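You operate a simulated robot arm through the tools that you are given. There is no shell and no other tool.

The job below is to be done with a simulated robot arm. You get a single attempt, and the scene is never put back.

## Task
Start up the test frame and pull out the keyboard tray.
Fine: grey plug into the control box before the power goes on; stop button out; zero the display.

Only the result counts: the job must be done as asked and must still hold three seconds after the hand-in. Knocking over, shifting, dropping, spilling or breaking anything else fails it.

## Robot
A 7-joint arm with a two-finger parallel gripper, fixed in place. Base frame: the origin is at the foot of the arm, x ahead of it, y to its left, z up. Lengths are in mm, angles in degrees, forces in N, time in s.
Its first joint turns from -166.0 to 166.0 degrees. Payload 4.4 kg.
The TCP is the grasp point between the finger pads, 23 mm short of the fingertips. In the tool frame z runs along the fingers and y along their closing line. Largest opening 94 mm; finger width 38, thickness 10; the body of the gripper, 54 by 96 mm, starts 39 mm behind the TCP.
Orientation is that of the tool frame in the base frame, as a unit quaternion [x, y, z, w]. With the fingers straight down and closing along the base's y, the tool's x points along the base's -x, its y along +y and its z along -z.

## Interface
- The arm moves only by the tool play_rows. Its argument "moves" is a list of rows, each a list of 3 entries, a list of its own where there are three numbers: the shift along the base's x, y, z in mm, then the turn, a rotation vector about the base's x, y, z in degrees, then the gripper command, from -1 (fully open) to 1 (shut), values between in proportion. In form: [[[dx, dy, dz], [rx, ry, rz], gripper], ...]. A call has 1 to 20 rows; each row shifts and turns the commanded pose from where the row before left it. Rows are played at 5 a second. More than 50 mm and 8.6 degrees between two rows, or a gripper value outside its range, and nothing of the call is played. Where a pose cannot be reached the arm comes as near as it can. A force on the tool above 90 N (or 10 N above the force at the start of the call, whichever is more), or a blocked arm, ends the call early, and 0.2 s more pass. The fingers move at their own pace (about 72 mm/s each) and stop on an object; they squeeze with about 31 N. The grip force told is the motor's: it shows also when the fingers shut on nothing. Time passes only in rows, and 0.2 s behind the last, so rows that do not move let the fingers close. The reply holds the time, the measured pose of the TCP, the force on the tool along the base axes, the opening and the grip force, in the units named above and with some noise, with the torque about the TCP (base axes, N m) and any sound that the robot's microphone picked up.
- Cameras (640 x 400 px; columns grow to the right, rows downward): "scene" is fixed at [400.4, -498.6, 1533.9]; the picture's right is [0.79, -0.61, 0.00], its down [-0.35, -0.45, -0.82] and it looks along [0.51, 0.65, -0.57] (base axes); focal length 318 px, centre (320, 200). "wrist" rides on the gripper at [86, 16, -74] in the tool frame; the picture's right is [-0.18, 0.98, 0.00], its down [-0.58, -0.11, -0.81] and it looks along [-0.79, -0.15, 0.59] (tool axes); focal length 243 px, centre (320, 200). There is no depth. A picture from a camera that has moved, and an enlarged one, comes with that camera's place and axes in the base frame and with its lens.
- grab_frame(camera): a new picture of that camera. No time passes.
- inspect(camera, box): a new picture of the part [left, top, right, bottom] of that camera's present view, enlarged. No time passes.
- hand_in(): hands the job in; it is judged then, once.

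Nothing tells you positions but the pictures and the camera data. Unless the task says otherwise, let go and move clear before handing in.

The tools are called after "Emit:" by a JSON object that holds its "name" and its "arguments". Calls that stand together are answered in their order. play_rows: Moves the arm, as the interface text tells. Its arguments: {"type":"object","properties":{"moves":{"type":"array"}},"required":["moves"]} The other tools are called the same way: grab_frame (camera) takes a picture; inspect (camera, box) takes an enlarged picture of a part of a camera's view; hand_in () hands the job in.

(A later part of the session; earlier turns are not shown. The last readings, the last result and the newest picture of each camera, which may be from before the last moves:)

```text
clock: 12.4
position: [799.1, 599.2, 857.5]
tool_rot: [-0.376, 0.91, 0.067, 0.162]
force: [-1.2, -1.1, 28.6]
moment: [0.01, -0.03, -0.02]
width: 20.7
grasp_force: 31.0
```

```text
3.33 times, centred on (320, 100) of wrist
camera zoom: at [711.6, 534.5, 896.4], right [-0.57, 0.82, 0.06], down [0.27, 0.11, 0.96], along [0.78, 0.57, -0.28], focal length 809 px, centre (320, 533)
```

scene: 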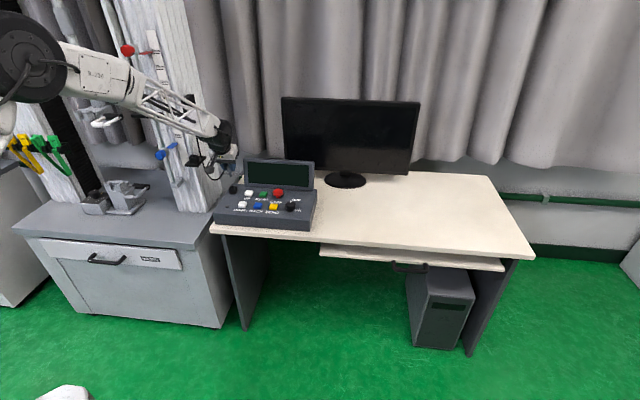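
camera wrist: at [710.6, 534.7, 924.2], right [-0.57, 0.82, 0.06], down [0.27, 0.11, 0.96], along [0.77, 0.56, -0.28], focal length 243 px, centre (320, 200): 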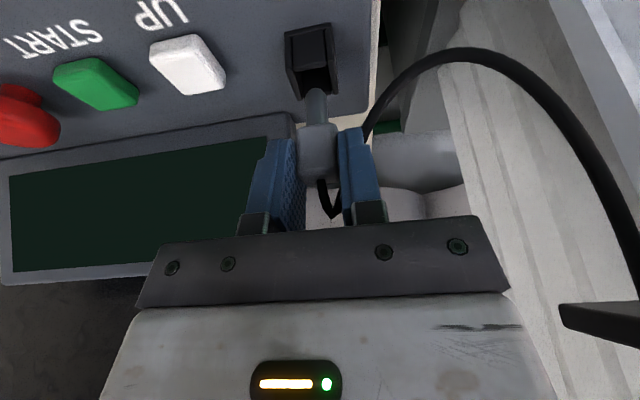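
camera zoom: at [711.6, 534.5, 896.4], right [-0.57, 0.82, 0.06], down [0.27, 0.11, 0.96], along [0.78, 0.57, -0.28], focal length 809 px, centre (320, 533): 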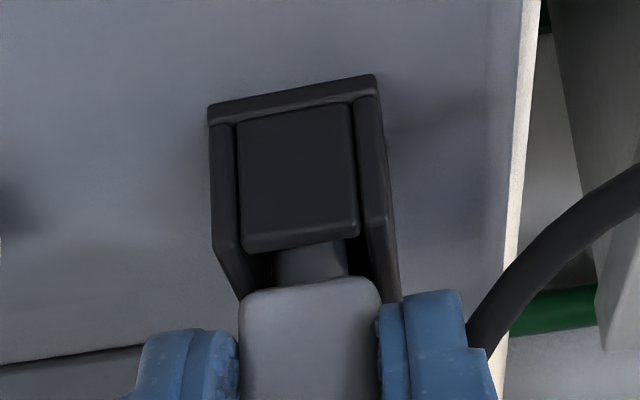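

The plug is hard on its seat and looks just as it did in the dock. I'll ease off the pressure, open the fingers and back out along the tool axis.

Emit:
{"name": "play_rows", "arguments": {"moves": [[[0, 0, 1.8], [0, 0, 0], 1], [[0, 0, 0], [0, 0, 0], 0.3], [[0, 0, 0], [0, 0, 0], 0], [[0, 0, 0], [0, 0, 0], 0]]}}

Emit:
{"name": "inspect", "arguments": {"camera": "wrist", "box": [250, 40, 390, 160]}}

Emit:
{"name": "inspect", "arguments": {"camera": "scene", "box": [215, 150, 265, 205]}}

```text
clock: 13.4
position: [797.7, 598.4, 856.8]
tool_rot: [-0.377, 0.91, 0.067, 0.161]
force: [0.6, 1.1, 0.1]
moment: [-0.01, 0.03, -0.01]
width: 46.9
grasp_force: 0.0
```

```text
3.33 times, centred on (320, 100) of wrist
camera zoom: at [711.0, 534.2, 895.9], right [-0.57, 0.82, 0.06], down [0.27, 0.11, 0.96], along [0.77, 0.56, -0.28], focal length 809 px, centre (320, 533)
```

zoom: 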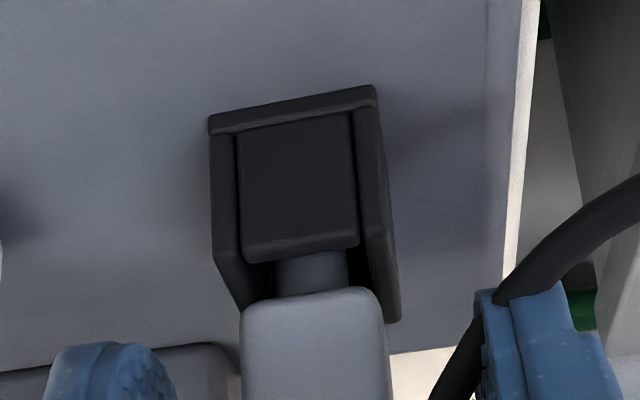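

```text
7.27 times, centred on (240, 178) of scene
camera zoom: at [400.4, -498.6, 1533.9], right [0.79, -0.61, 0.0], down [-0.35, -0.45, -0.82], along [0.51, 0.65, -0.57], focal length 2313 px, centre (902, 364)
```

zoom: 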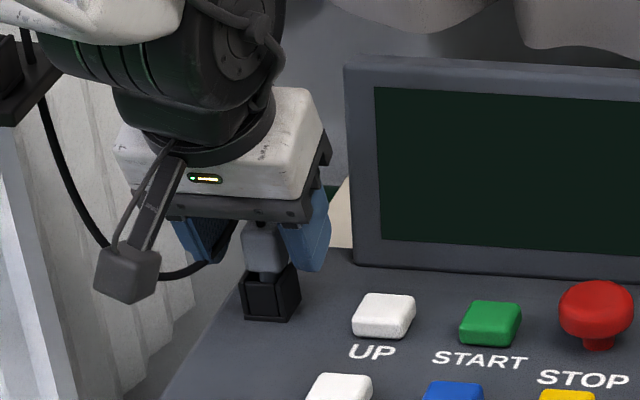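

Emit:
{"name": "play_rows", "arguments": {"moves": [[[-3.6, -3.6, 14.1], [0, 0, 0], -0.2], [[-7.25, -7.25, 28.2], [0, 0, 0], -0.2], [[-7.25, -7.25, 28.2], [0, 0, 0], -0.2], [[-7.25, -7.25, 28.2], [0, 0, 0], -0.2]]}}

Emit:
{"name": "grab_frame", "arguments": {"camera": "wrist"}}

Emit:
{"name": "inspect", "arguments": {"camera": "scene", "box": [200, 140, 320, 230]}}

```text
clock: 14.4
position: [772.5, 571.6, 955.1]
tool_rot: [-0.378, 0.91, 0.066, 0.16]
force: [-0.1, -0.2, -0.7]
moment: [0.02, -0.01, 0.01]
width: 56.3
grasp_force: 0.0
```

```text
taken
camera wrist: at [685.5, 508.9, 993.9], right [-0.57, 0.82, 0.06], down [0.27, 0.11, 0.96], along [0.77, 0.56, -0.29], focal length 243 px, centre (320, 200)
```

wrist: 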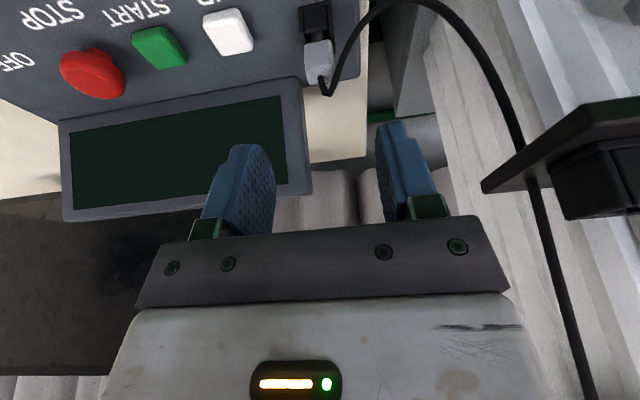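

```text
4.44 times, centred on (260, 185) of scene
camera zoom: at [400.4, -498.6, 1533.9], right [0.79, -0.61, 0.0], down [-0.35, -0.45, -0.82], along [0.51, 0.65, -0.57], focal length 1413 px, centre (587, 267)
```

zoom: 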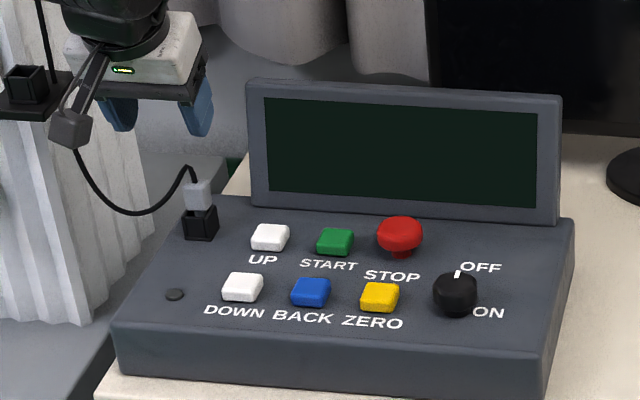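

The plug stands in the box's socket and the gripper is clear. Next I'll bring the wrist camera over the stop button, ZERO and the knob to see their state before switching anything.

Emit:
{"name": "play_rows", "arguments": {"moves": [[[17.7, -36.6, -7], [0, 0, 0], -0.2], [[17.7, -36.6, -7], [0, 0, 0], -0.2], [[17.7, -36.6, -7], [0, 0, 0], -0.2], [[17.7, -36.6, -7], [0, 0, 0], -0.2], [[17.7, -36.6, -7], [0, 0, 0], -0.2]]}}

Emit:
{"name": "grab_frame", "arguments": {"camera": "wrist"}}

Emit:
{"name": "inspect", "arguments": {"camera": "wrist", "box": [240, 40, 400, 160]}}

Emit:
{"name": "inspect", "arguments": {"camera": "scene", "box": [200, 150, 320, 230]}}

```text
clock: 15.6
position: [861.4, 390.0, 923.5]
tool_rot: [-0.377, 0.91, 0.067, 0.16]
force: [0.4, 0.0, -0.5]
moment: [0.02, 0.0, 0.0]
width: 56.6
grasp_force: 0.0
```

```text
taken
camera wrist: at [774.6, 326.2, 961.3], right [-0.57, 0.82, 0.06], down [0.27, 0.11, 0.96], along [0.77, 0.56, -0.28], focal length 243 px, centre (320, 200)
```

wrist: 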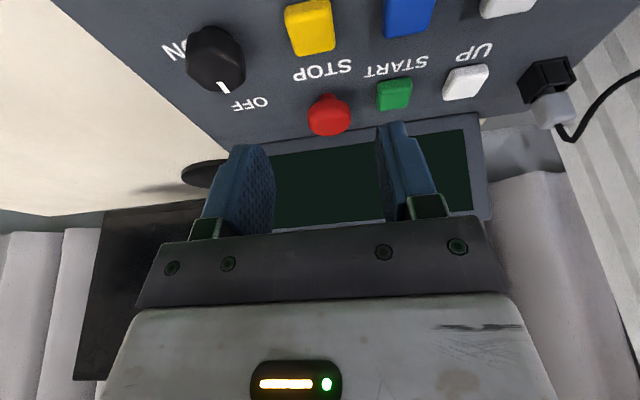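

```text
3.33 times, centred on (320, 100) of wrist
camera zoom: at [774.6, 326.2, 961.3], right [-0.57, 0.82, 0.06], down [0.27, 0.11, 0.96], along [0.77, 0.56, -0.28], focal length 809 px, centre (320, 533)
```

zoom: 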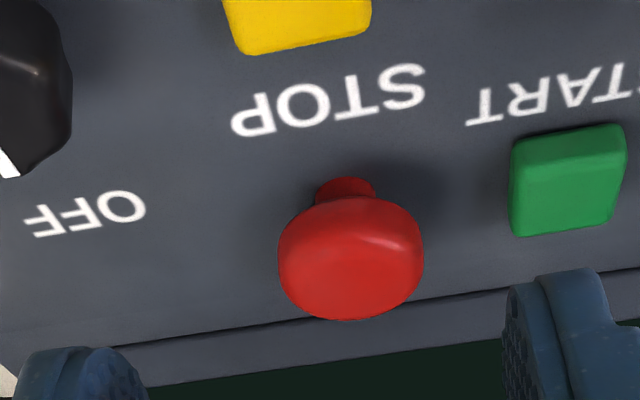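

```text
5.00 times, centred on (260, 190) of scene
camera zoom: at [400.4, -498.6, 1533.9], right [0.79, -0.61, 0.0], down [-0.35, -0.45, -0.82], along [0.51, 0.65, -0.57], focal length 1590 px, centre (620, 250)
```

zoom: 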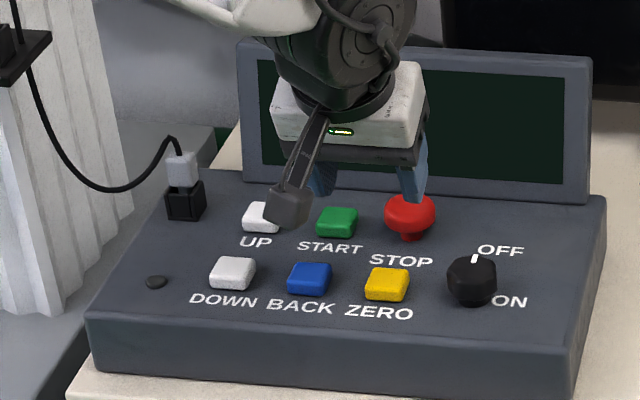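

The stop button shows a 42 mm head on a visible stem, so it may already be out; the display should tell once powered. Now I'll look closely at the knob.

Emit:
{"name": "inspect", "arguments": {"camera": "wrist", "box": [140, 0, 300, 120]}}

Emit:
{"name": "inspect", "arguments": {"camera": "scene", "box": [275, 190, 315, 225]}}

```text
3.33 times, centred on (220, 60) of wrist
camera zoom: at [774.6, 326.2, 961.3], right [-0.57, 0.82, 0.06], down [0.27, 0.11, 0.96], along [0.77, 0.56, -0.28], focal length 809 px, centre (653, 667)
```

zoom: 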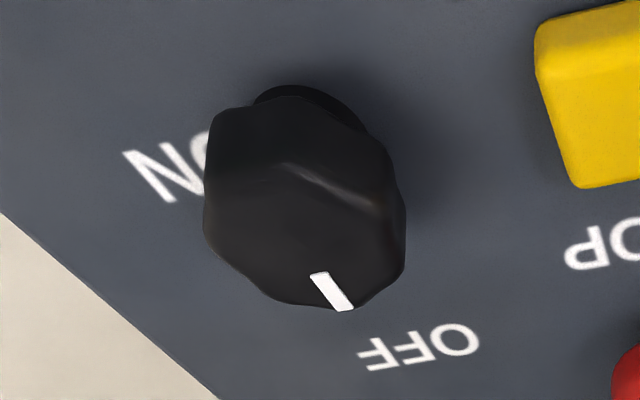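

```text
11.43 times, centred on (295, 208) of scene
camera zoom: at [400.4, -498.6, 1533.9], right [0.79, -0.61, 0.0], down [-0.35, -0.45, -0.82], along [0.51, 0.65, -0.57], focal length 3634 px, centre (606, 114)
```

zoom: 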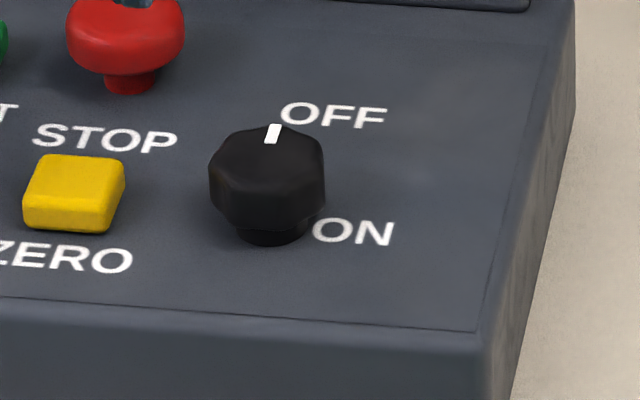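

The knob is about 40 mm across, marker pointing at OFF (towards the back), ON a quarter turn clockwise. I'll hover above it to fix its centre.

Emit:
{"name": "play_rows", "arguments": {"moves": [[[28.9, -21.8, -4], [0, 0, 0], -0.5], [[28.9, -21.8, -4], [0, 0, 0], -0.5], [[0, 0, 0], [0, 0, 0], -0.5]]}}

Emit:
{"name": "grab_frame", "arguments": {"camera": "wrist"}}

Emit:
{"name": "inspect", "arguments": {"camera": "wrist", "box": [240, 0, 400, 120]}}

Emit:
{"name": "inspect", "arguments": {"camera": "scene", "box": [250, 150, 330, 220]}}

```text
clock: 16.4
position: [919.5, 347.4, 914.0]
tool_rot: [-0.377, 0.91, 0.066, 0.16]
force: [0.4, 1.0, 0.4]
moment: [0.01, -0.01, 0.03]
width: 70.2
grasp_force: 0.1
```

```text
taken
camera wrist: at [832.5, 282.4, 952.1], right [-0.57, 0.82, 0.06], down [0.27, 0.11, 0.96], along [0.77, 0.56, -0.28], focal length 243 px, centre (320, 200)
```

wrist: 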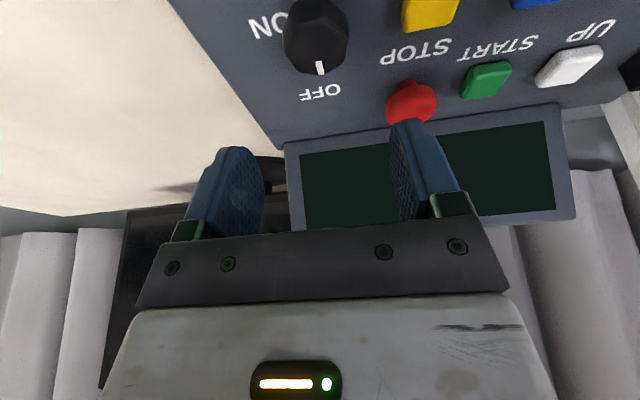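

```text
3.33 times, centred on (320, 60) of wrist
camera zoom: at [832.5, 282.4, 952.1], right [-0.57, 0.82, 0.06], down [0.27, 0.11, 0.96], along [0.77, 0.56, -0.28], focal length 809 px, centre (320, 667)
```

zoom: 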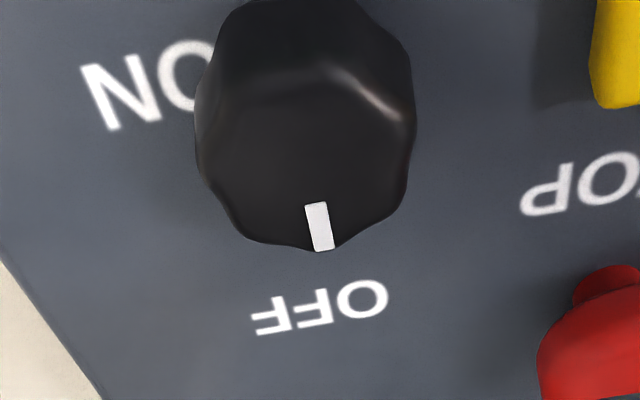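

```text
5.71 times, centred on (290, 185) of scene
camera zoom: at [400.4, -498.6, 1533.9], right [0.79, -0.61, 0.0], down [-0.35, -0.45, -0.82], along [0.51, 0.65, -0.57], focal length 1817 px, centre (491, 286)
```

zoom: 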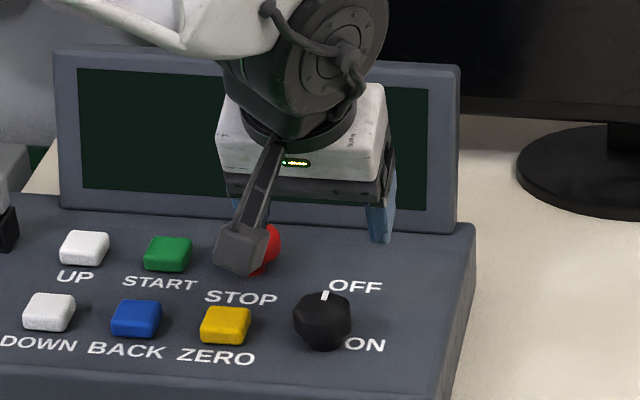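

The knob's axis comes out near e=403, n=902 in desk-aligned terms (about (923, 353)), top at z≈821. I'll descend with the fingers to each side of it.

Emit:
{"name": "play_rows", "arguments": {"moves": [[[-0.8, 1.5, -25], [0, 0, 0], -0.2], [[0, 0, -25], [0, 0, 0], -0.2], [[0, 0, -20], [0, 0, 0], -0.2], [[0, 0, 0], [0, 0, 0], -0.2]]}}

Emit:
{"name": "grab_frame", "arguments": {"camera": "wrist"}}

Emit:
{"name": "inspect", "arguments": {"camera": "scene", "box": [260, 165, 330, 225]}}

```text
clock: 17.4
position: [918.7, 349.8, 842.8]
tool_rot: [-0.376, 0.91, 0.066, 0.16]
force: [0.0, 0.0, 0.8]
moment: [0.01, 0.0, 0.03]
width: 56.3
grasp_force: 0.1
```

```text
taken
camera wrist: at [831.2, 283.8, 881.6], right [-0.57, 0.82, 0.06], down [0.27, 0.11, 0.96], along [0.77, 0.56, -0.28], focal length 243 px, centre (320, 200)
```

wrist: 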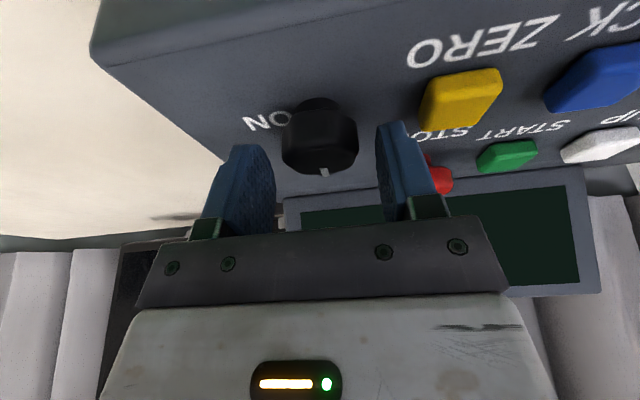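

```text
6.67 times, centred on (295, 195) of scene
camera zoom: at [400.4, -498.6, 1533.9], right [0.79, -0.61, 0.0], down [-0.35, -0.45, -0.82], along [0.51, 0.65, -0.57], focal length 2120 px, centre (487, 233)
```

zoom: 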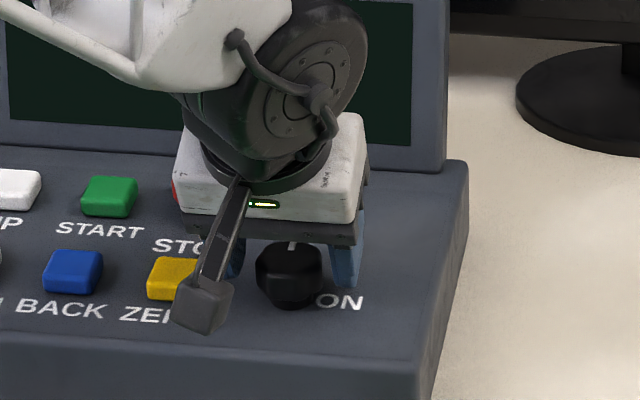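

Emit:
{"name": "inspect", "arguments": {"camera": "wrist", "box": [190, 80, 450, 240]}}

```text
2.46 times, centred on (320, 160) of wrist
camera zoom: at [831.2, 283.8, 881.6], right [-0.57, 0.82, 0.06], down [0.27, 0.11, 0.96], along [0.77, 0.56, -0.28], focal length 597 px, centre (320, 298)
```

zoom: 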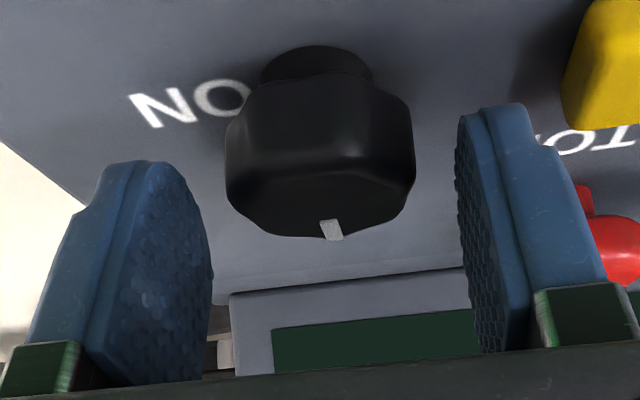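

Two wrist views put the knob axis at e≈402, n≈896, body from z≈813 to 830. I'll correct the position, drop a little more and close on it.

Emit:
{"name": "play_rows", "arguments": {"moves": [[[-4, -4, -8.5], [0, 0, 0], -0.2], [[0, 0, 0], [0, 0, 0], 0.3], [[0, 0, 0], [0, 0, 0], 1], [[0, 0, 0], [0, 0, 0], 1]]}}

Emit:
{"name": "grab_frame", "arguments": {"camera": "wrist"}}

Emit:
{"name": "inspect", "arguments": {"camera": "scene", "box": [260, 165, 330, 225]}}

```text
clock: 18.4
position: [913.7, 344.2, 834.5]
tool_rot: [-0.377, 0.91, 0.066, 0.16]
force: [-15.0, 12.9, 1.6]
moment: [0.24, 0.32, 0.2]
width: 39.8
grasp_force: 45.1
```

```text
taken
camera wrist: at [826.7, 280.2, 873.4], right [-0.57, 0.82, 0.06], down [0.27, 0.11, 0.96], along [0.77, 0.57, -0.28], focal length 243 px, centre (320, 200)
```

wrist: 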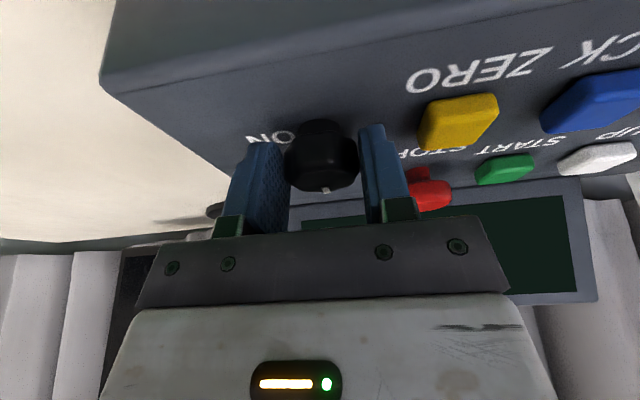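

```text
6.67 times, centred on (295, 195) of scene
camera zoom: at [400.4, -498.6, 1533.9], right [0.79, -0.61, 0.0], down [-0.35, -0.45, -0.82], along [0.51, 0.65, -0.57], focal length 2120 px, centre (487, 233)
```

zoom: 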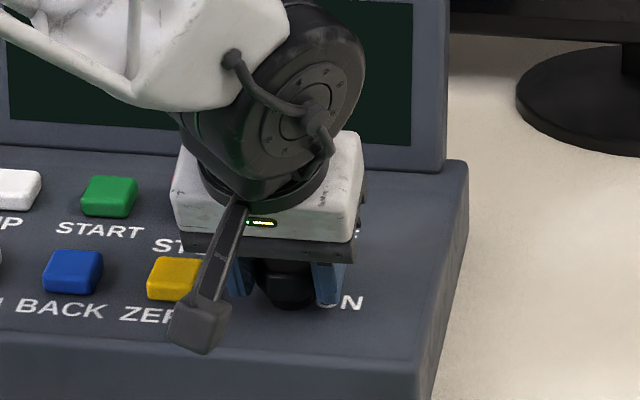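

The fingers hold the knob at 40 mm but with about 20 N sideways load, so the grip is slightly off-centre; I'll shift about 1 mm left to relieve it before turning.

Emit:
{"name": "play_rows", "arguments": {"moves": [[[-0.7, 0.7, 0], [0, 0, 0], 1], [[0, 0, 0], [0, 0, 0], 1]]}}

```text
clock: 19.0
position: [913.4, 343.9, 834.6]
tool_rot: [-0.378, 0.91, 0.067, 0.159]
force: [-7.7, 9.3, -1.5]
moment: [0.31, 0.16, 0.15]
width: 39.6
grasp_force: 44.8
```

Emit:
{"name": "play_rows", "arguments": {"moves": [[[-0.6, 0.6, 0], [0, 0, 0], 1], [[-0.47, 0.54, 0], [0, 0, -7.5], 1], [[-0.4, 0.6, 0], [0, 0, -7.5], 1], [[-0.32, 0.65, 0], [0, 0, -7.5], 1], [[-0.23, 0.68, 0], [0, 0, -7.5], 1]]}}

Emit:
{"name": "grab_frame", "arguments": {"camera": "wrist"}}

Emit:
{"name": "inspect", "arguments": {"camera": "scene", "box": [200, 150, 330, 230]}}

```text
clock: 20.2
position: [911.0, 349.0, 834.4]
tool_rot: [-0.128, 0.976, 0.022, 0.173]
force: [-17.9, 22.3, 4.2]
moment: [0.22, 0.87, 0.32]
width: 39.4
grasp_force: 45.4
```

```text
taken
camera wrist: at [803.6, 337.0, 873.5], right [-0.09, 0.99, 0.06], down [0.29, -0.03, 0.96], along [0.95, 0.1, -0.28], focal length 243 px, centre (320, 200)
```

wrist: 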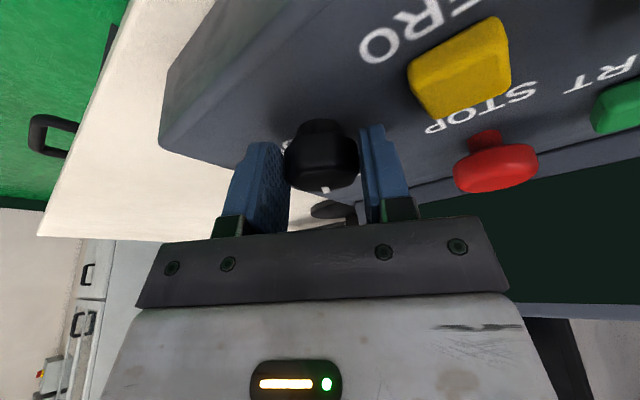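

```text
4.92 times, centred on (265, 190) of scene
camera zoom: at [400.4, -498.6, 1533.9], right [0.79, -0.61, 0.0], down [-0.35, -0.45, -0.82], along [0.51, 0.65, -0.57], focal length 1566 px, centre (591, 249)
```

zoom: 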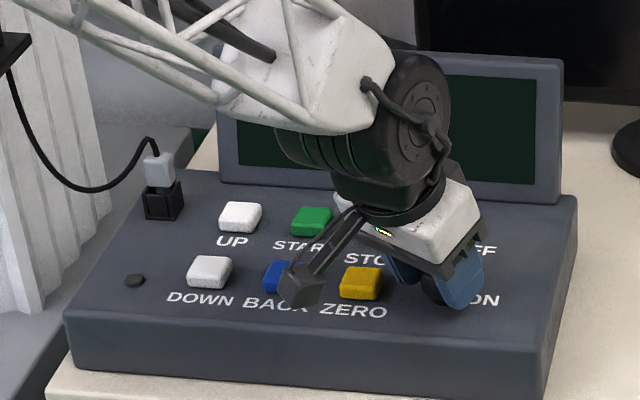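

The knob is turning with the gripper (the marker stays fixed in the wrist view). There is some side load building up, so I'll relieve it while continuing to turn.

Emit:
{"name": "play_rows", "arguments": {"moves": [[[-1.0, 1.2, 0], [0, 0, 0], 1], [[-0.6, 1.2, 0], [0, 0, -7.5], 1], [[-0.05, 0.72, 0], [0, 0, -7.5], 1]]}}

```text
clock: 21.0
position: [910.4, 352.2, 834.6]
tool_rot: [0.001, 0.985, -0.001, 0.174]
force: [7.0, 34.7, -10.7]
moment: [0.52, -0.11, 0.39]
width: 39.4
grasp_force: 45.3
```

Emit:
{"name": "play_rows", "arguments": {"moves": [[[0, 1.5, 0], [0, 0, 0], 1], [[0, 0, 0], [0, 0, 0], 1]]}}

Emit:
{"name": "inspect", "arguments": {"camera": "wrist", "box": [220, 80, 440, 240]}}

Emit:
{"name": "inspect", "arguments": {"camera": "scene", "box": [200, 150, 330, 230]}}

```text
clock: 21.6
position: [910.8, 352.2, 834.4]
tool_rot: [0.0, 0.984, 0.0, 0.176]
force: [16.7, 19.1, -7.4]
moment: [0.55, -0.42, 0.18]
width: 39.3
grasp_force: 44.8
```

```text
2.50 times, centred on (330, 160) of wrist
camera zoom: at [803.7, 367.9, 873.6], right [0.17, 0.98, 0.06], down [0.27, -0.11, 0.96], along [0.95, -0.15, -0.28], focal length 606 px, centre (295, 300)
```

zoom: 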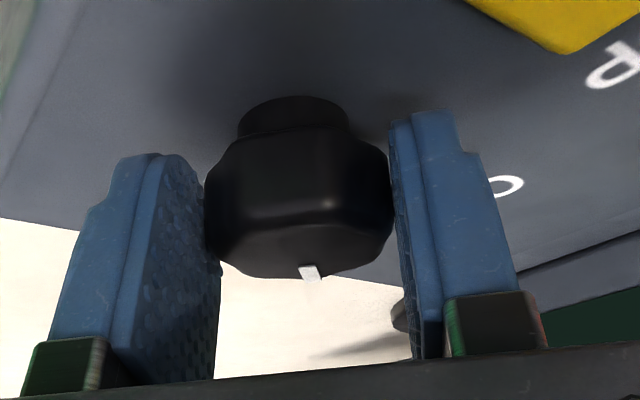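

```text
4.92 times, centred on (265, 190) of scene
camera zoom: at [400.4, -498.6, 1533.9], right [0.79, -0.61, 0.0], down [-0.35, -0.45, -0.82], along [0.51, 0.65, -0.57], focal length 1566 px, centre (591, 249)
```

zoom: 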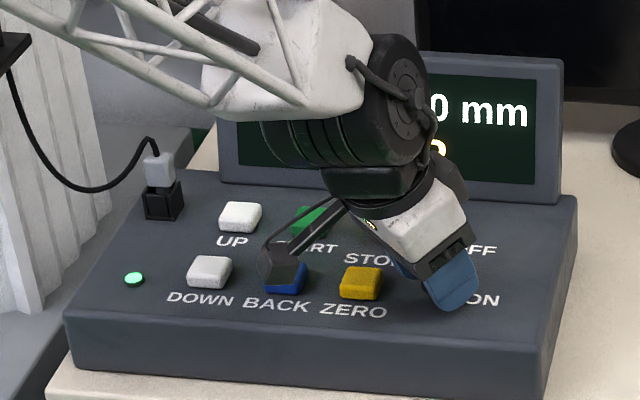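

The lamp is green and the display has come alive at about 45° of turn. I'll finish the turn to ON, relieving the side load, and then read the display.

Emit:
{"name": "play_rows", "arguments": {"moves": [[[1.0, 1.2, 0], [0, 0, 0], 1], [[0.05, 0.72, 0], [0, 0, -7.5], 1], [[0.14, 0.7, 0], [0, 0, -7.5], 1], [[0.23, 0.68, 0], [0, 0, -7.5], 1]]}}

Emit:
{"name": "inspect", "arguments": {"camera": "wrist", "box": [220, 80, 440, 240]}}

Emit:
{"name": "inspect", "arguments": {"camera": "scene", "box": [200, 150, 330, 230]}}

```text
clock: 22.6
position: [911.6, 356.5, 835.9]
tool_rot: [0.193, 0.966, -0.034, 0.171]
force: [-4.7, -1.7, 9.9]
moment: [0.25, 0.17, -0.03]
width: 39.5
grasp_force: 45.4
```

```text
2.50 times, centred on (330, 160) of wrist
camera zoom: at [818.9, 411.6, 873.6], right [0.54, 0.84, 0.06], down [0.21, -0.2, 0.96], along [0.82, -0.5, -0.28], focal length 606 px, centre (295, 300)
```

zoom: 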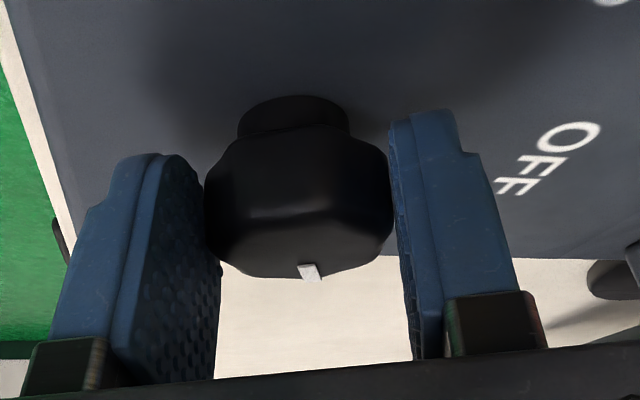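

```text
4.92 times, centred on (265, 190) of scene
camera zoom: at [400.4, -498.6, 1533.9], right [0.79, -0.61, 0.0], down [-0.35, -0.45, -0.82], along [0.51, 0.65, -0.57], focal length 1566 px, centre (591, 249)
```

zoom: 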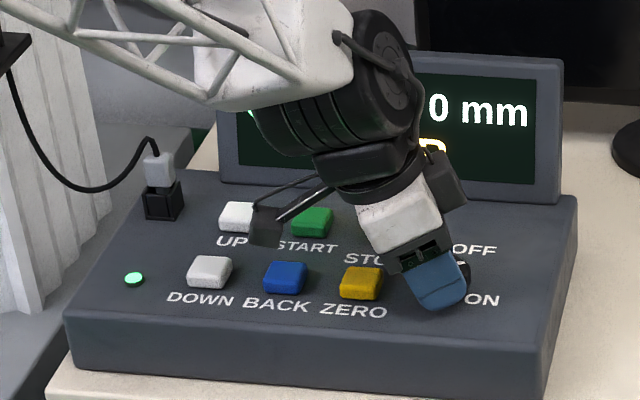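

Emit:
{"name": "play_rows", "arguments": {"moves": [[[0.32, 0.65, 0], [0, 0, -7.5], 1], [[0.4, 0.6, 0], [0, 0, -7.5], 1], [[0.47, 0.54, 0], [0, 0, -7.5], 1]]}}

Emit:
{"name": "inspect", "arguments": {"camera": "wrist", "box": [220, 80, 440, 240]}}

Emit:
{"name": "inspect", "arguments": {"camera": "scene", "box": [200, 150, 330, 230]}}

```text
clock: 23.4
position: [913.9, 360.8, 835.1]
tool_rot: [0.378, 0.909, -0.066, 0.161]
force: [34.4, 33.0, -6.5]
moment: [0.66, -0.91, 0.5]
width: 39.4
grasp_force: 45.0
```

```text
2.50 times, centred on (330, 160) of wrist
camera zoom: at [849.4, 445.9, 873.8], right [0.82, 0.57, 0.07], down [0.11, -0.27, 0.96], along [0.57, -0.77, -0.28], focal length 606 px, centre (295, 300)
```

zoom: 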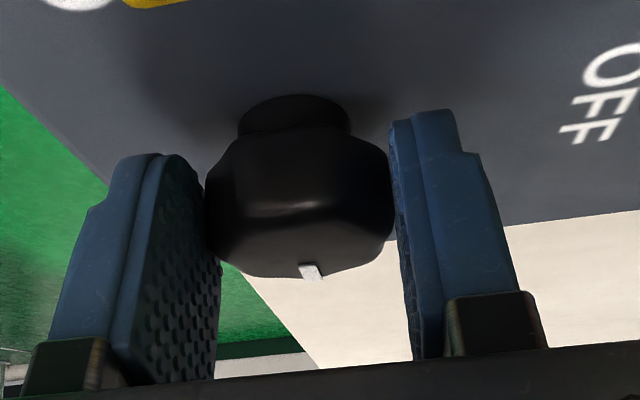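

```text
4.92 times, centred on (265, 190) of scene
camera zoom: at [400.4, -498.6, 1533.9], right [0.79, -0.61, 0.0], down [-0.35, -0.45, -0.82], along [0.51, 0.65, -0.57], focal length 1566 px, centre (591, 249)
```

zoom: 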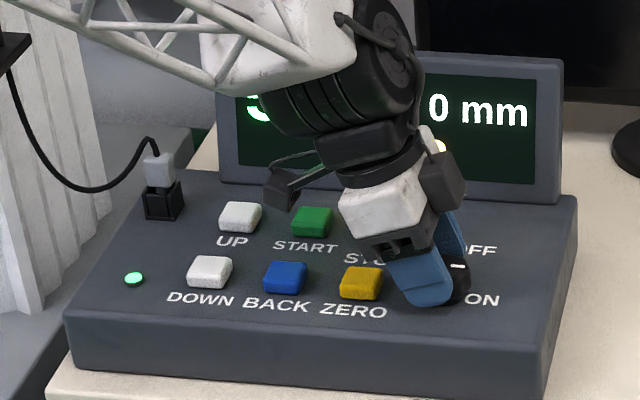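

Emit:
{"name": "play_rows", "arguments": {"moves": [[[1.4, 1.4, 0], [0, 0, 0], 1], [[0, 0, 0], [0, 0, 0], 1]]}}

```text
clock: 24.0
position: [913.6, 359.8, 835.6]
tool_rot: [0.376, 0.91, -0.066, 0.161]
force: [-10.5, 16.0, 16.1]
moment: [0.21, 0.17, 0.02]
width: 39.2
grasp_force: 44.9
```

The knob is at 90° with its marker at ON. I'll release it and rise clear.

Emit:
{"name": "play_rows", "arguments": {"moves": [[[0, 0, 0], [0, 0, 0], 0.1], [[0, 0, 0], [0, 0, 0], -0.3], [[0, 0, 0], [0, 0, 0], -0.3], [[0, 0, 20], [0, 0, 0], -0.3], [[0, 0, 35], [0, 0, 0], -0.3], [[0, 0, 35], [0, 0, 0], -0.3]]}}

Emit:
{"name": "grab_frame", "arguments": {"camera": "wrist"}}

Emit:
{"name": "grab_frame", "arguments": {"camera": "scene"}}

Emit:
{"name": "inspect", "arguments": {"camera": "scene", "box": [200, 150, 330, 230]}}

```text
clock: 25.4
position: [912.5, 360.4, 923.2]
tool_rot: [0.377, 0.91, -0.067, 0.161]
force: [-0.9, -0.4, -1.8]
moment: [-0.03, 0.0, 0.01]
width: 61.0
grasp_force: 0.1
```

```text
taken
camera wrist: at [849.3, 446.2, 962.5], right [0.82, 0.57, 0.06], down [0.12, -0.27, 0.96], along [0.56, -0.77, -0.28], focal length 243 px, centre (320, 200)
```

wrist: 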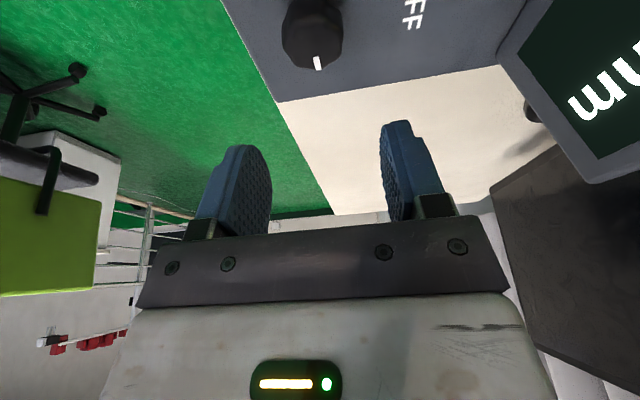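

```text
taken
```

scene: 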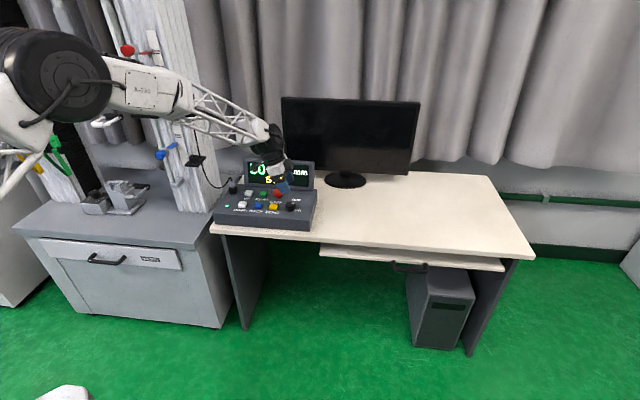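

```text
4.92 times, centred on (265, 190) of scene
camera zoom: at [400.4, -498.6, 1533.9], right [0.79, -0.61, 0.0], down [-0.35, -0.45, -0.82], along [0.51, 0.65, -0.57], focal length 1566 px, centre (591, 249)
```

zoom: 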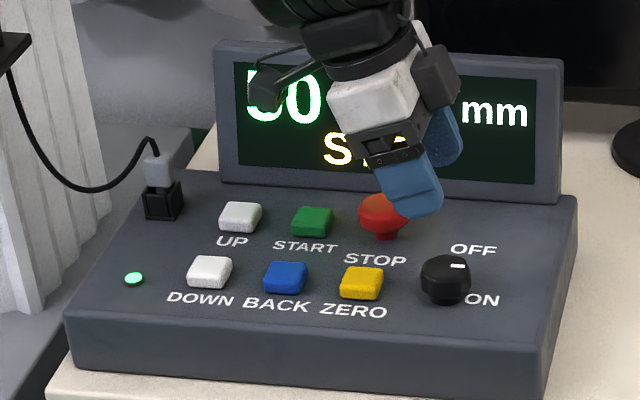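

Power is on (lamp green) and the knob marker points to ON. The display reads a value in mm with an orange line that looks like "STOP", so I'll turn back to yaw 45° and read it fully.

Emit:
{"name": "play_rows", "arguments": {"moves": [[[-4.25, 2.5, 0.6], [0, 0, 7.5], -0.3], [[-4.25, 2.5, 0.6], [0, 0, 7.5], -0.3], [[-4.25, 2.5, 0.6], [0, 0, 7.5], -0.3], [[-4.25, 2.5, 0.6], [0, 0, 7.5], -0.3], [[-4.25, 2.5, 0.6], [0, 0, 7.5], -0.3], [[-4.25, 2.5, 0.6], [0, 0, 7.5], -0.3], [[-4.25, 2.5, 0.6], [0, 0, 7.5], -0.3], [[-4.25, 2.5, 0.6], [0, 0, 7.5], -0.3], [[-4.25, 2.5, 0.6], [0, 0, 7.5], -0.3], [[-4.25, 2.5, 0.6], [0, 0, 7.5], -0.3], [[-4.25, 2.5, 0.6], [0, 0, 7.5], -0.3], [[-4.25, 2.5, 0.6], [0, 0, 7.5], -0.3]]}}

Emit:
{"name": "grab_frame", "arguments": {"camera": "wrist"}}

Emit:
{"name": "inspect", "arguments": {"camera": "scene", "box": [200, 150, 330, 230]}}

Emit:
{"name": "inspect", "arguments": {"camera": "wrist", "box": [200, 0, 440, 160]}}

```text
clock: 28.0
position: [862.9, 389.9, 931.4]
tool_rot: [-0.378, 0.909, 0.068, 0.16]
force: [-0.4, -0.1, 0.0]
moment: [0.0, 0.01, 0.01]
width: 61.1
grasp_force: 0.1
```

```text
taken
camera wrist: at [776.9, 324.8, 970.4], right [-0.57, 0.82, 0.06], down [0.27, 0.11, 0.96], along [0.77, 0.57, -0.28], focal length 243 px, centre (320, 200)
```

wrist: 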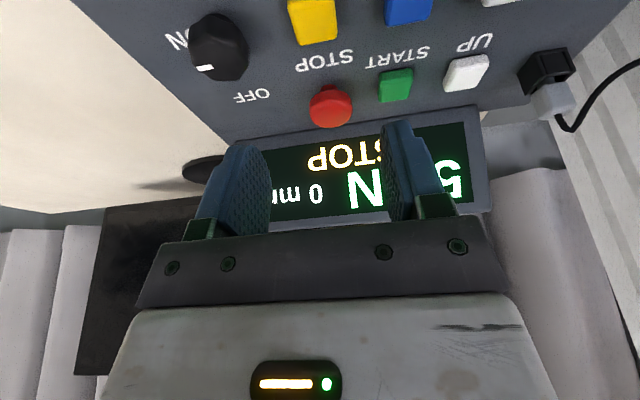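

```text
4.92 times, centred on (265, 190) of scene
camera zoom: at [400.4, -498.6, 1533.9], right [0.79, -0.61, 0.0], down [-0.35, -0.45, -0.82], along [0.51, 0.65, -0.57], focal length 1566 px, centre (591, 249)
```

zoom: 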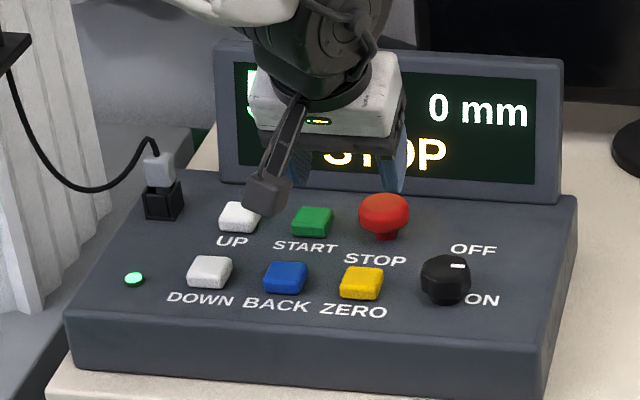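

```text
2.50 times, centred on (320, 80) of wrist
camera zoom: at [776.9, 324.8, 970.4], right [-0.57, 0.82, 0.06], down [0.27, 0.11, 0.96], along [0.77, 0.57, -0.28], focal length 606 px, centre (320, 500)
```

zoom: 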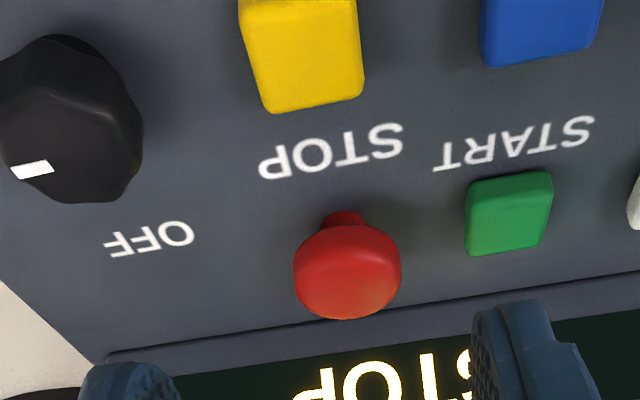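

The display shows a non-zero load, 0 mm and an orange STOP, so the stop button is latched in and has to come out. I'll hover above it to fix its position from two heights.

Emit:
{"name": "play_rows", "arguments": {"moves": [[[28, 28, -5], [0, 0, 0], -0.5], [[26, 26, -5], [0, 0, 0], -0.5], [[0, 0, 0], [0, 0, 0], -0.5]]}}

Emit:
{"name": "inspect", "arguments": {"camera": "wrist", "box": [240, 0, 400, 120]}}

Emit:
{"name": "grab_frame", "arguments": {"camera": "wrist"}}

Emit:
{"name": "inspect", "arguments": {"camera": "scene", "box": [230, 140, 330, 220]}}

```text
clock: 28.8
position: [917.6, 443.7, 920.5]
tool_rot: [-0.377, 0.91, 0.066, 0.16]
force: [-0.9, -0.4, 0.6]
moment: [0.01, -0.02, 0.0]
width: 70.6
grasp_force: 0.1
```

```text
3.33 times, centred on (320, 60) of wrist
camera zoom: at [831.0, 378.7, 961.0], right [-0.57, 0.82, 0.06], down [0.27, 0.11, 0.96], along [0.77, 0.56, -0.28], focal length 809 px, centre (320, 667)
```

zoom: 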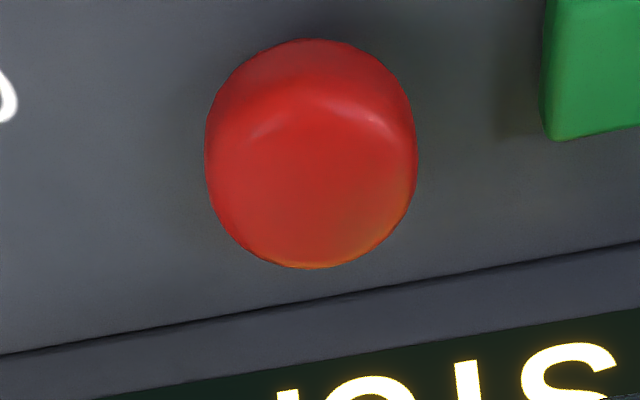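

```text
taken
camera wrist: at [831.0, 378.7, 961.0], right [-0.57, 0.82, 0.06], down [0.27, 0.11, 0.96], along [0.77, 0.56, -0.28], focal length 243 px, centre (320, 200)
```

wrist: 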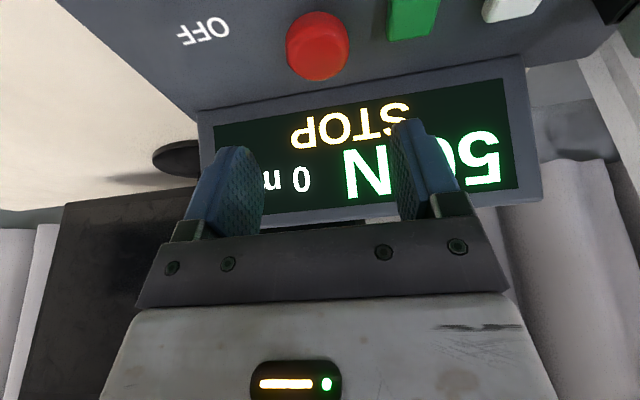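

```text
5.00 times, centred on (280, 180) of scene
camera zoom: at [400.4, -498.6, 1533.9], right [0.79, -0.61, 0.0], down [-0.35, -0.45, -0.82], along [0.51, 0.65, -0.57], focal length 1590 px, centre (520, 300)
```

zoom: 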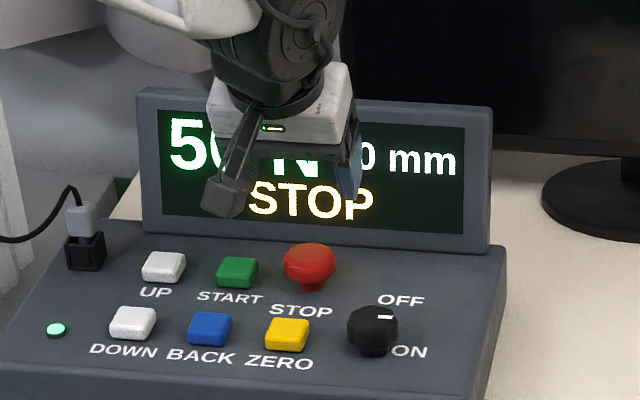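

Emit:
{"name": "play_rows", "arguments": {"moves": [[[0, 0, -25], [0, 0, 0], -0.5], [[0, 0, -25], [0, 0, 0], -0.5], [[0, 0, 0], [0, 0, 0], -0.5]]}}

Emit:
{"name": "inspect", "arguments": {"camera": "wrist", "box": [240, 40, 400, 160]}}

Emit:
{"name": "grab_frame", "arguments": {"camera": "wrist"}}

```text
clock: 29.6
position: [917.4, 443.2, 873.0]
tool_rot: [-0.376, 0.91, 0.067, 0.161]
force: [0.2, 0.5, -0.2]
moment: [-0.01, -0.01, 0.02]
width: 70.6
grasp_force: 0.1
```

```text
3.33 times, centred on (320, 100) of wrist
camera zoom: at [830.9, 378.9, 911.0], right [-0.57, 0.82, 0.06], down [0.27, 0.11, 0.96], along [0.77, 0.57, -0.28], focal length 809 px, centre (320, 533)
```

zoom: 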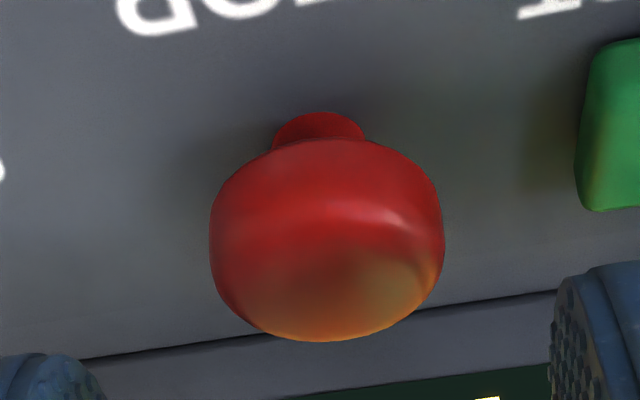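

```text
taken
camera wrist: at [830.9, 378.9, 911.0], right [-0.57, 0.82, 0.06], down [0.27, 0.11, 0.96], along [0.77, 0.57, -0.28], focal length 243 px, centre (320, 200)
```

wrist: 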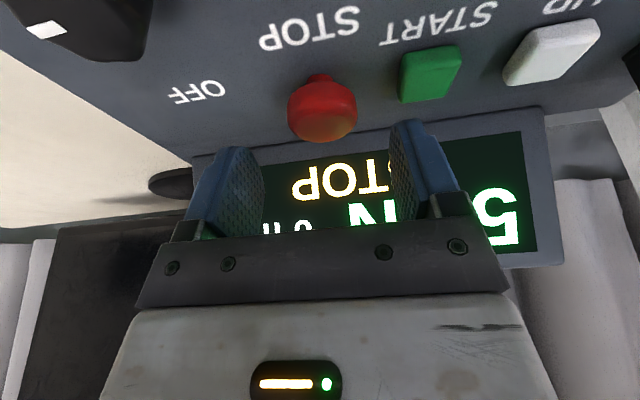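

The stop's axis is near e=333.5, n=977.5, head from z≈815 to 832. I'll narrow the fingers so they clear START, centre over the head and go down beside it.

Emit:
{"name": "play_rows", "arguments": {"moves": [[[6, 8.6, 0], [0, 0, 0], -0.1], [[0, 0, 0], [0, 0, 0], -0.1], [[0, 0, -18], [0, 0, 0], -0.1], [[0, 0, 0], [0, 0, 0], -0.1]]}}

Emit:
{"name": "inspect", "arguments": {"camera": "wrist", "box": [220, 60, 420, 220]}}

Emit:
{"name": "inspect", "arguments": {"camera": "scene", "box": [240, 160, 310, 215]}}

```text
clock: 30.6
position: [923.8, 451.8, 853.5]
tool_rot: [-0.377, 0.91, 0.066, 0.161]
force: [0.7, 0.0, 0.8]
moment: [-0.01, 0.02, 0.01]
width: 51.7
grasp_force: 0.0
```

```text
2.50 times, centred on (320, 140) of wrist
camera zoom: at [837.3, 387.6, 892.7], right [-0.57, 0.82, 0.06], down [0.27, 0.11, 0.96], along [0.77, 0.56, -0.28], focal length 606 px, centre (320, 350)
```

zoom: 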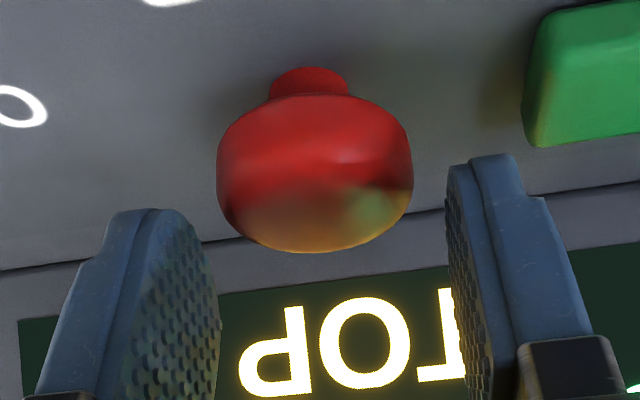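

```text
7.27 times, centred on (275, 188) of scene
camera zoom: at [400.4, -498.6, 1533.9], right [0.79, -0.61, 0.0], down [-0.35, -0.45, -0.82], along [0.51, 0.65, -0.57], focal length 2313 px, centre (647, 291)
```

zoom: 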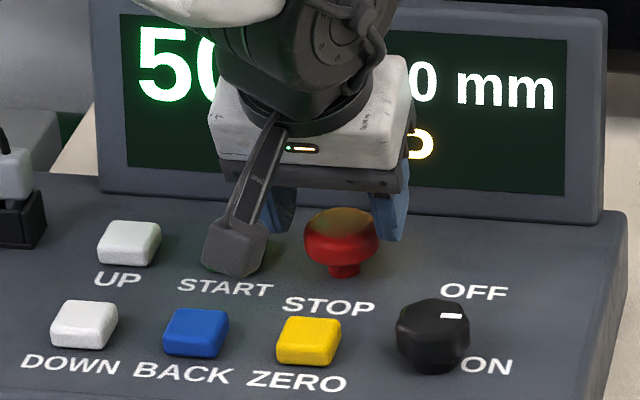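

Emit:
{"name": "play_rows", "arguments": {"moves": [[[0, 0, -10], [0, 0, 0], -0.1], [[0, 0, -7.5], [0, 0, 0], -0.1], [[0, 0, 0], [0, 0, 0], 0.3], [[0, 0, 0], [0, 0, 0], 1], [[0, 0, 0], [0, 0, 0], 1]]}}

Emit:
{"name": "inspect", "arguments": {"camera": "wrist", "box": [220, 60, 420, 220]}}

Emit:
{"name": "inspect", "arguments": {"camera": "scene", "box": [240, 160, 310, 215]}}

```text
clock: 31.8
position: [924.3, 451.4, 836.0]
tool_rot: [-0.377, 0.91, 0.067, 0.161]
force: [9.6, -9.0, -0.4]
moment: [-0.2, -0.2, -0.11]
width: 40.2
grasp_force: 45.2
```

```text
2.50 times, centred on (320, 140) of wrist
camera zoom: at [837.4, 387.4, 875.3], right [-0.57, 0.82, 0.06], down [0.27, 0.11, 0.96], along [0.78, 0.56, -0.28], focal length 606 px, centre (320, 350)
```

zoom: 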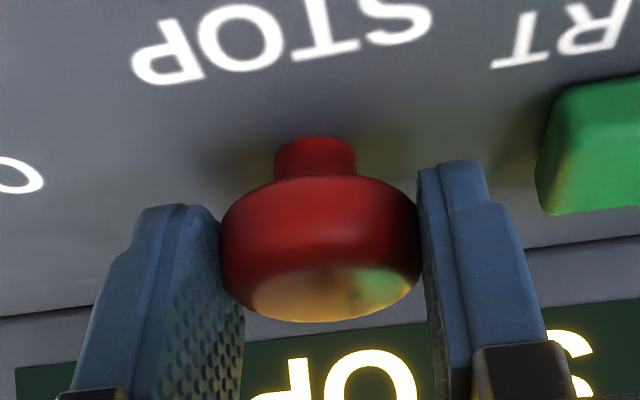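

```text
7.27 times, centred on (275, 188) of scene
camera zoom: at [400.4, -498.6, 1533.9], right [0.79, -0.61, 0.0], down [-0.35, -0.45, -0.82], along [0.51, 0.65, -0.57], focal length 2313 px, centre (647, 291)
```

zoom: 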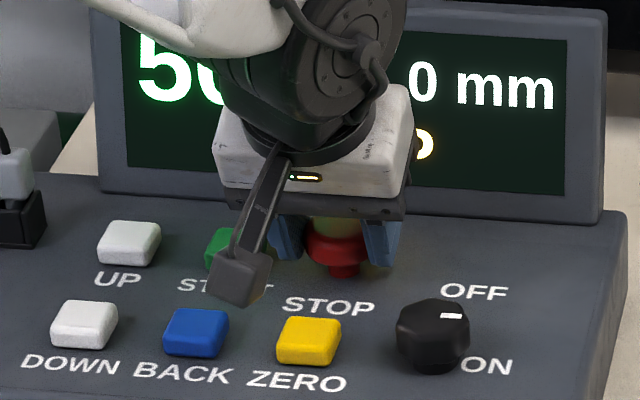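

The head is held at 40 mm. I'll relieve the small side load and pull up gently, a couple of millimetres at a time.

Emit:
{"name": "play_rows", "arguments": {"moves": [[[0.7, -0.7, 0], [0, 0, 0], 1], [[0, 0, 1.5], [0, 0, 0], 1], [[0, 0, 1.5], [0, 0, 0], 1], [[0, 0, 0], [0, 0, 0], 1]]}}

Emit:
{"name": "inspect", "arguments": {"camera": "wrist", "box": [220, 60, 420, 220]}}

```text
clock: 32.8
position: [923.6, 452.8, 839.7]
tool_rot: [-0.376, 0.91, 0.066, 0.161]
force: [2.4, 9.3, -1.5]
moment: [0.16, -0.06, 0.03]
width: 40.3
grasp_force: 44.9
```

```text
2.50 times, centred on (320, 140) of wrist
camera zoom: at [837.5, 387.3, 878.4], right [-0.57, 0.82, 0.06], down [0.27, 0.11, 0.96], along [0.77, 0.57, -0.28], focal length 606 px, centre (320, 350)
```

zoom: 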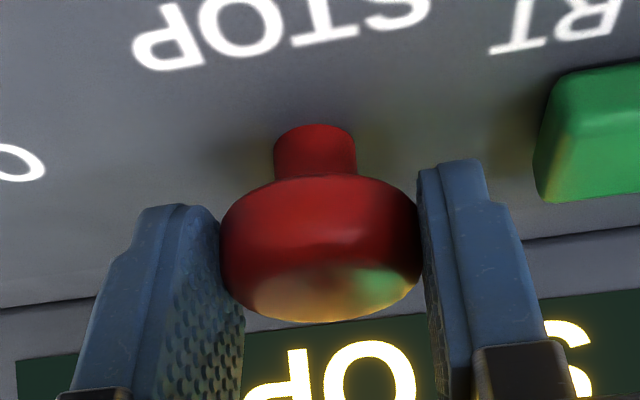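

The head moves up with the gripper, so it does pull out. I'll continue a few millimetres more and watch for the stop or a click.

Emit:
{"name": "play_rows", "arguments": {"moves": [[[0, 0, 1.5], [0, 0, 0], 1], [[0, 0, 1.5], [0, 0, 0], 1], [[0, 0, 0], [0, 0, 0], 1]]}}

Emit:
{"name": "inspect", "arguments": {"camera": "wrist", "box": [220, 60, 420, 220]}}

Emit:
{"name": "inspect", "arguments": {"camera": "scene", "box": [240, 160, 310, 215]}}

```text
clock: 33.6
position: [922.9, 451.3, 842.4]
tool_rot: [-0.377, 0.91, 0.067, 0.162]
force: [0.9, 13.1, 0.8]
moment: [0.25, -0.06, 0.09]
width: 40.1
grasp_force: 44.7
```

```text
2.50 times, centred on (320, 140) of wrist
camera zoom: at [837.5, 387.2, 881.6], right [-0.57, 0.82, 0.06], down [0.27, 0.11, 0.96], along [0.77, 0.57, -0.28], focal length 606 px, centre (320, 350)
```

zoom: 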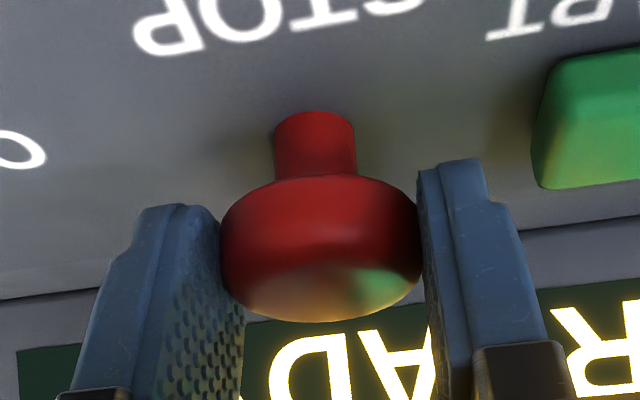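

```text
7.27 times, centred on (275, 188) of scene
camera zoom: at [400.4, -498.6, 1533.9], right [0.79, -0.61, 0.0], down [-0.35, -0.45, -0.82], along [0.51, 0.65, -0.57], focal length 2313 px, centre (647, 291)
```

zoom: 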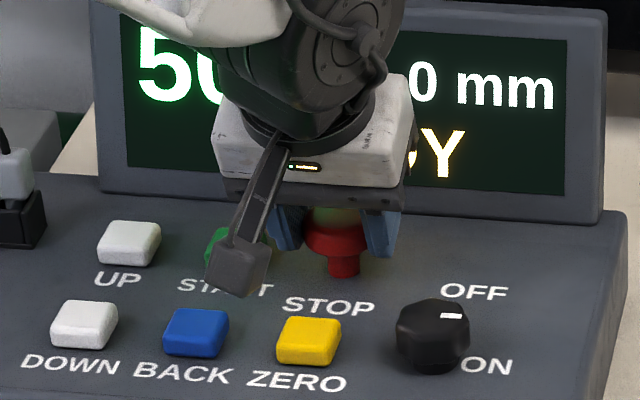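

The display has changed to READY. I'll pull up to the end of its travel so it stays out, watching for resistance.

Emit:
{"name": "play_rows", "arguments": {"moves": [[[-0.3, 0.6, 1.5], [0, 0, 0], 1], [[0, 0, 1.5], [0, 0, 0], 1], [[0, 0, 0], [0, 0, 0], 1]]}}

Emit:
{"name": "inspect", "arguments": {"camera": "wrist", "box": [220, 60, 420, 220]}}

```text
clock: 34.4
position: [924.4, 451.4, 846.1]
tool_rot: [-0.376, 0.91, 0.066, 0.161]
force: [3.7, 1.6, 3.4]
moment: [0.03, -0.07, 0.03]
width: 40.3
grasp_force: 44.8
```

```text
2.50 times, centred on (320, 140) of wrist
camera zoom: at [837.4, 387.3, 884.2], right [-0.57, 0.82, 0.06], down [0.27, 0.11, 0.96], along [0.77, 0.56, -0.28], focal length 606 px, centre (320, 350)
```

zoom: 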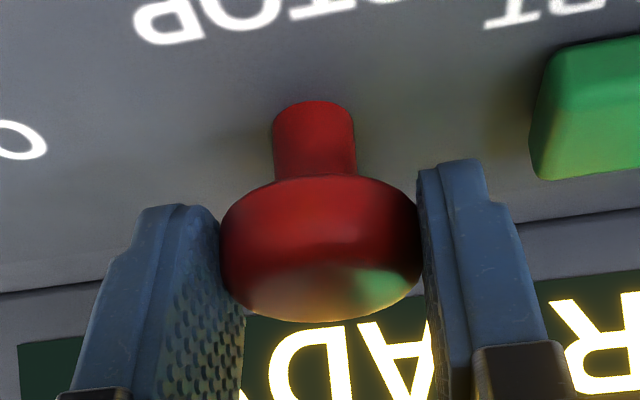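

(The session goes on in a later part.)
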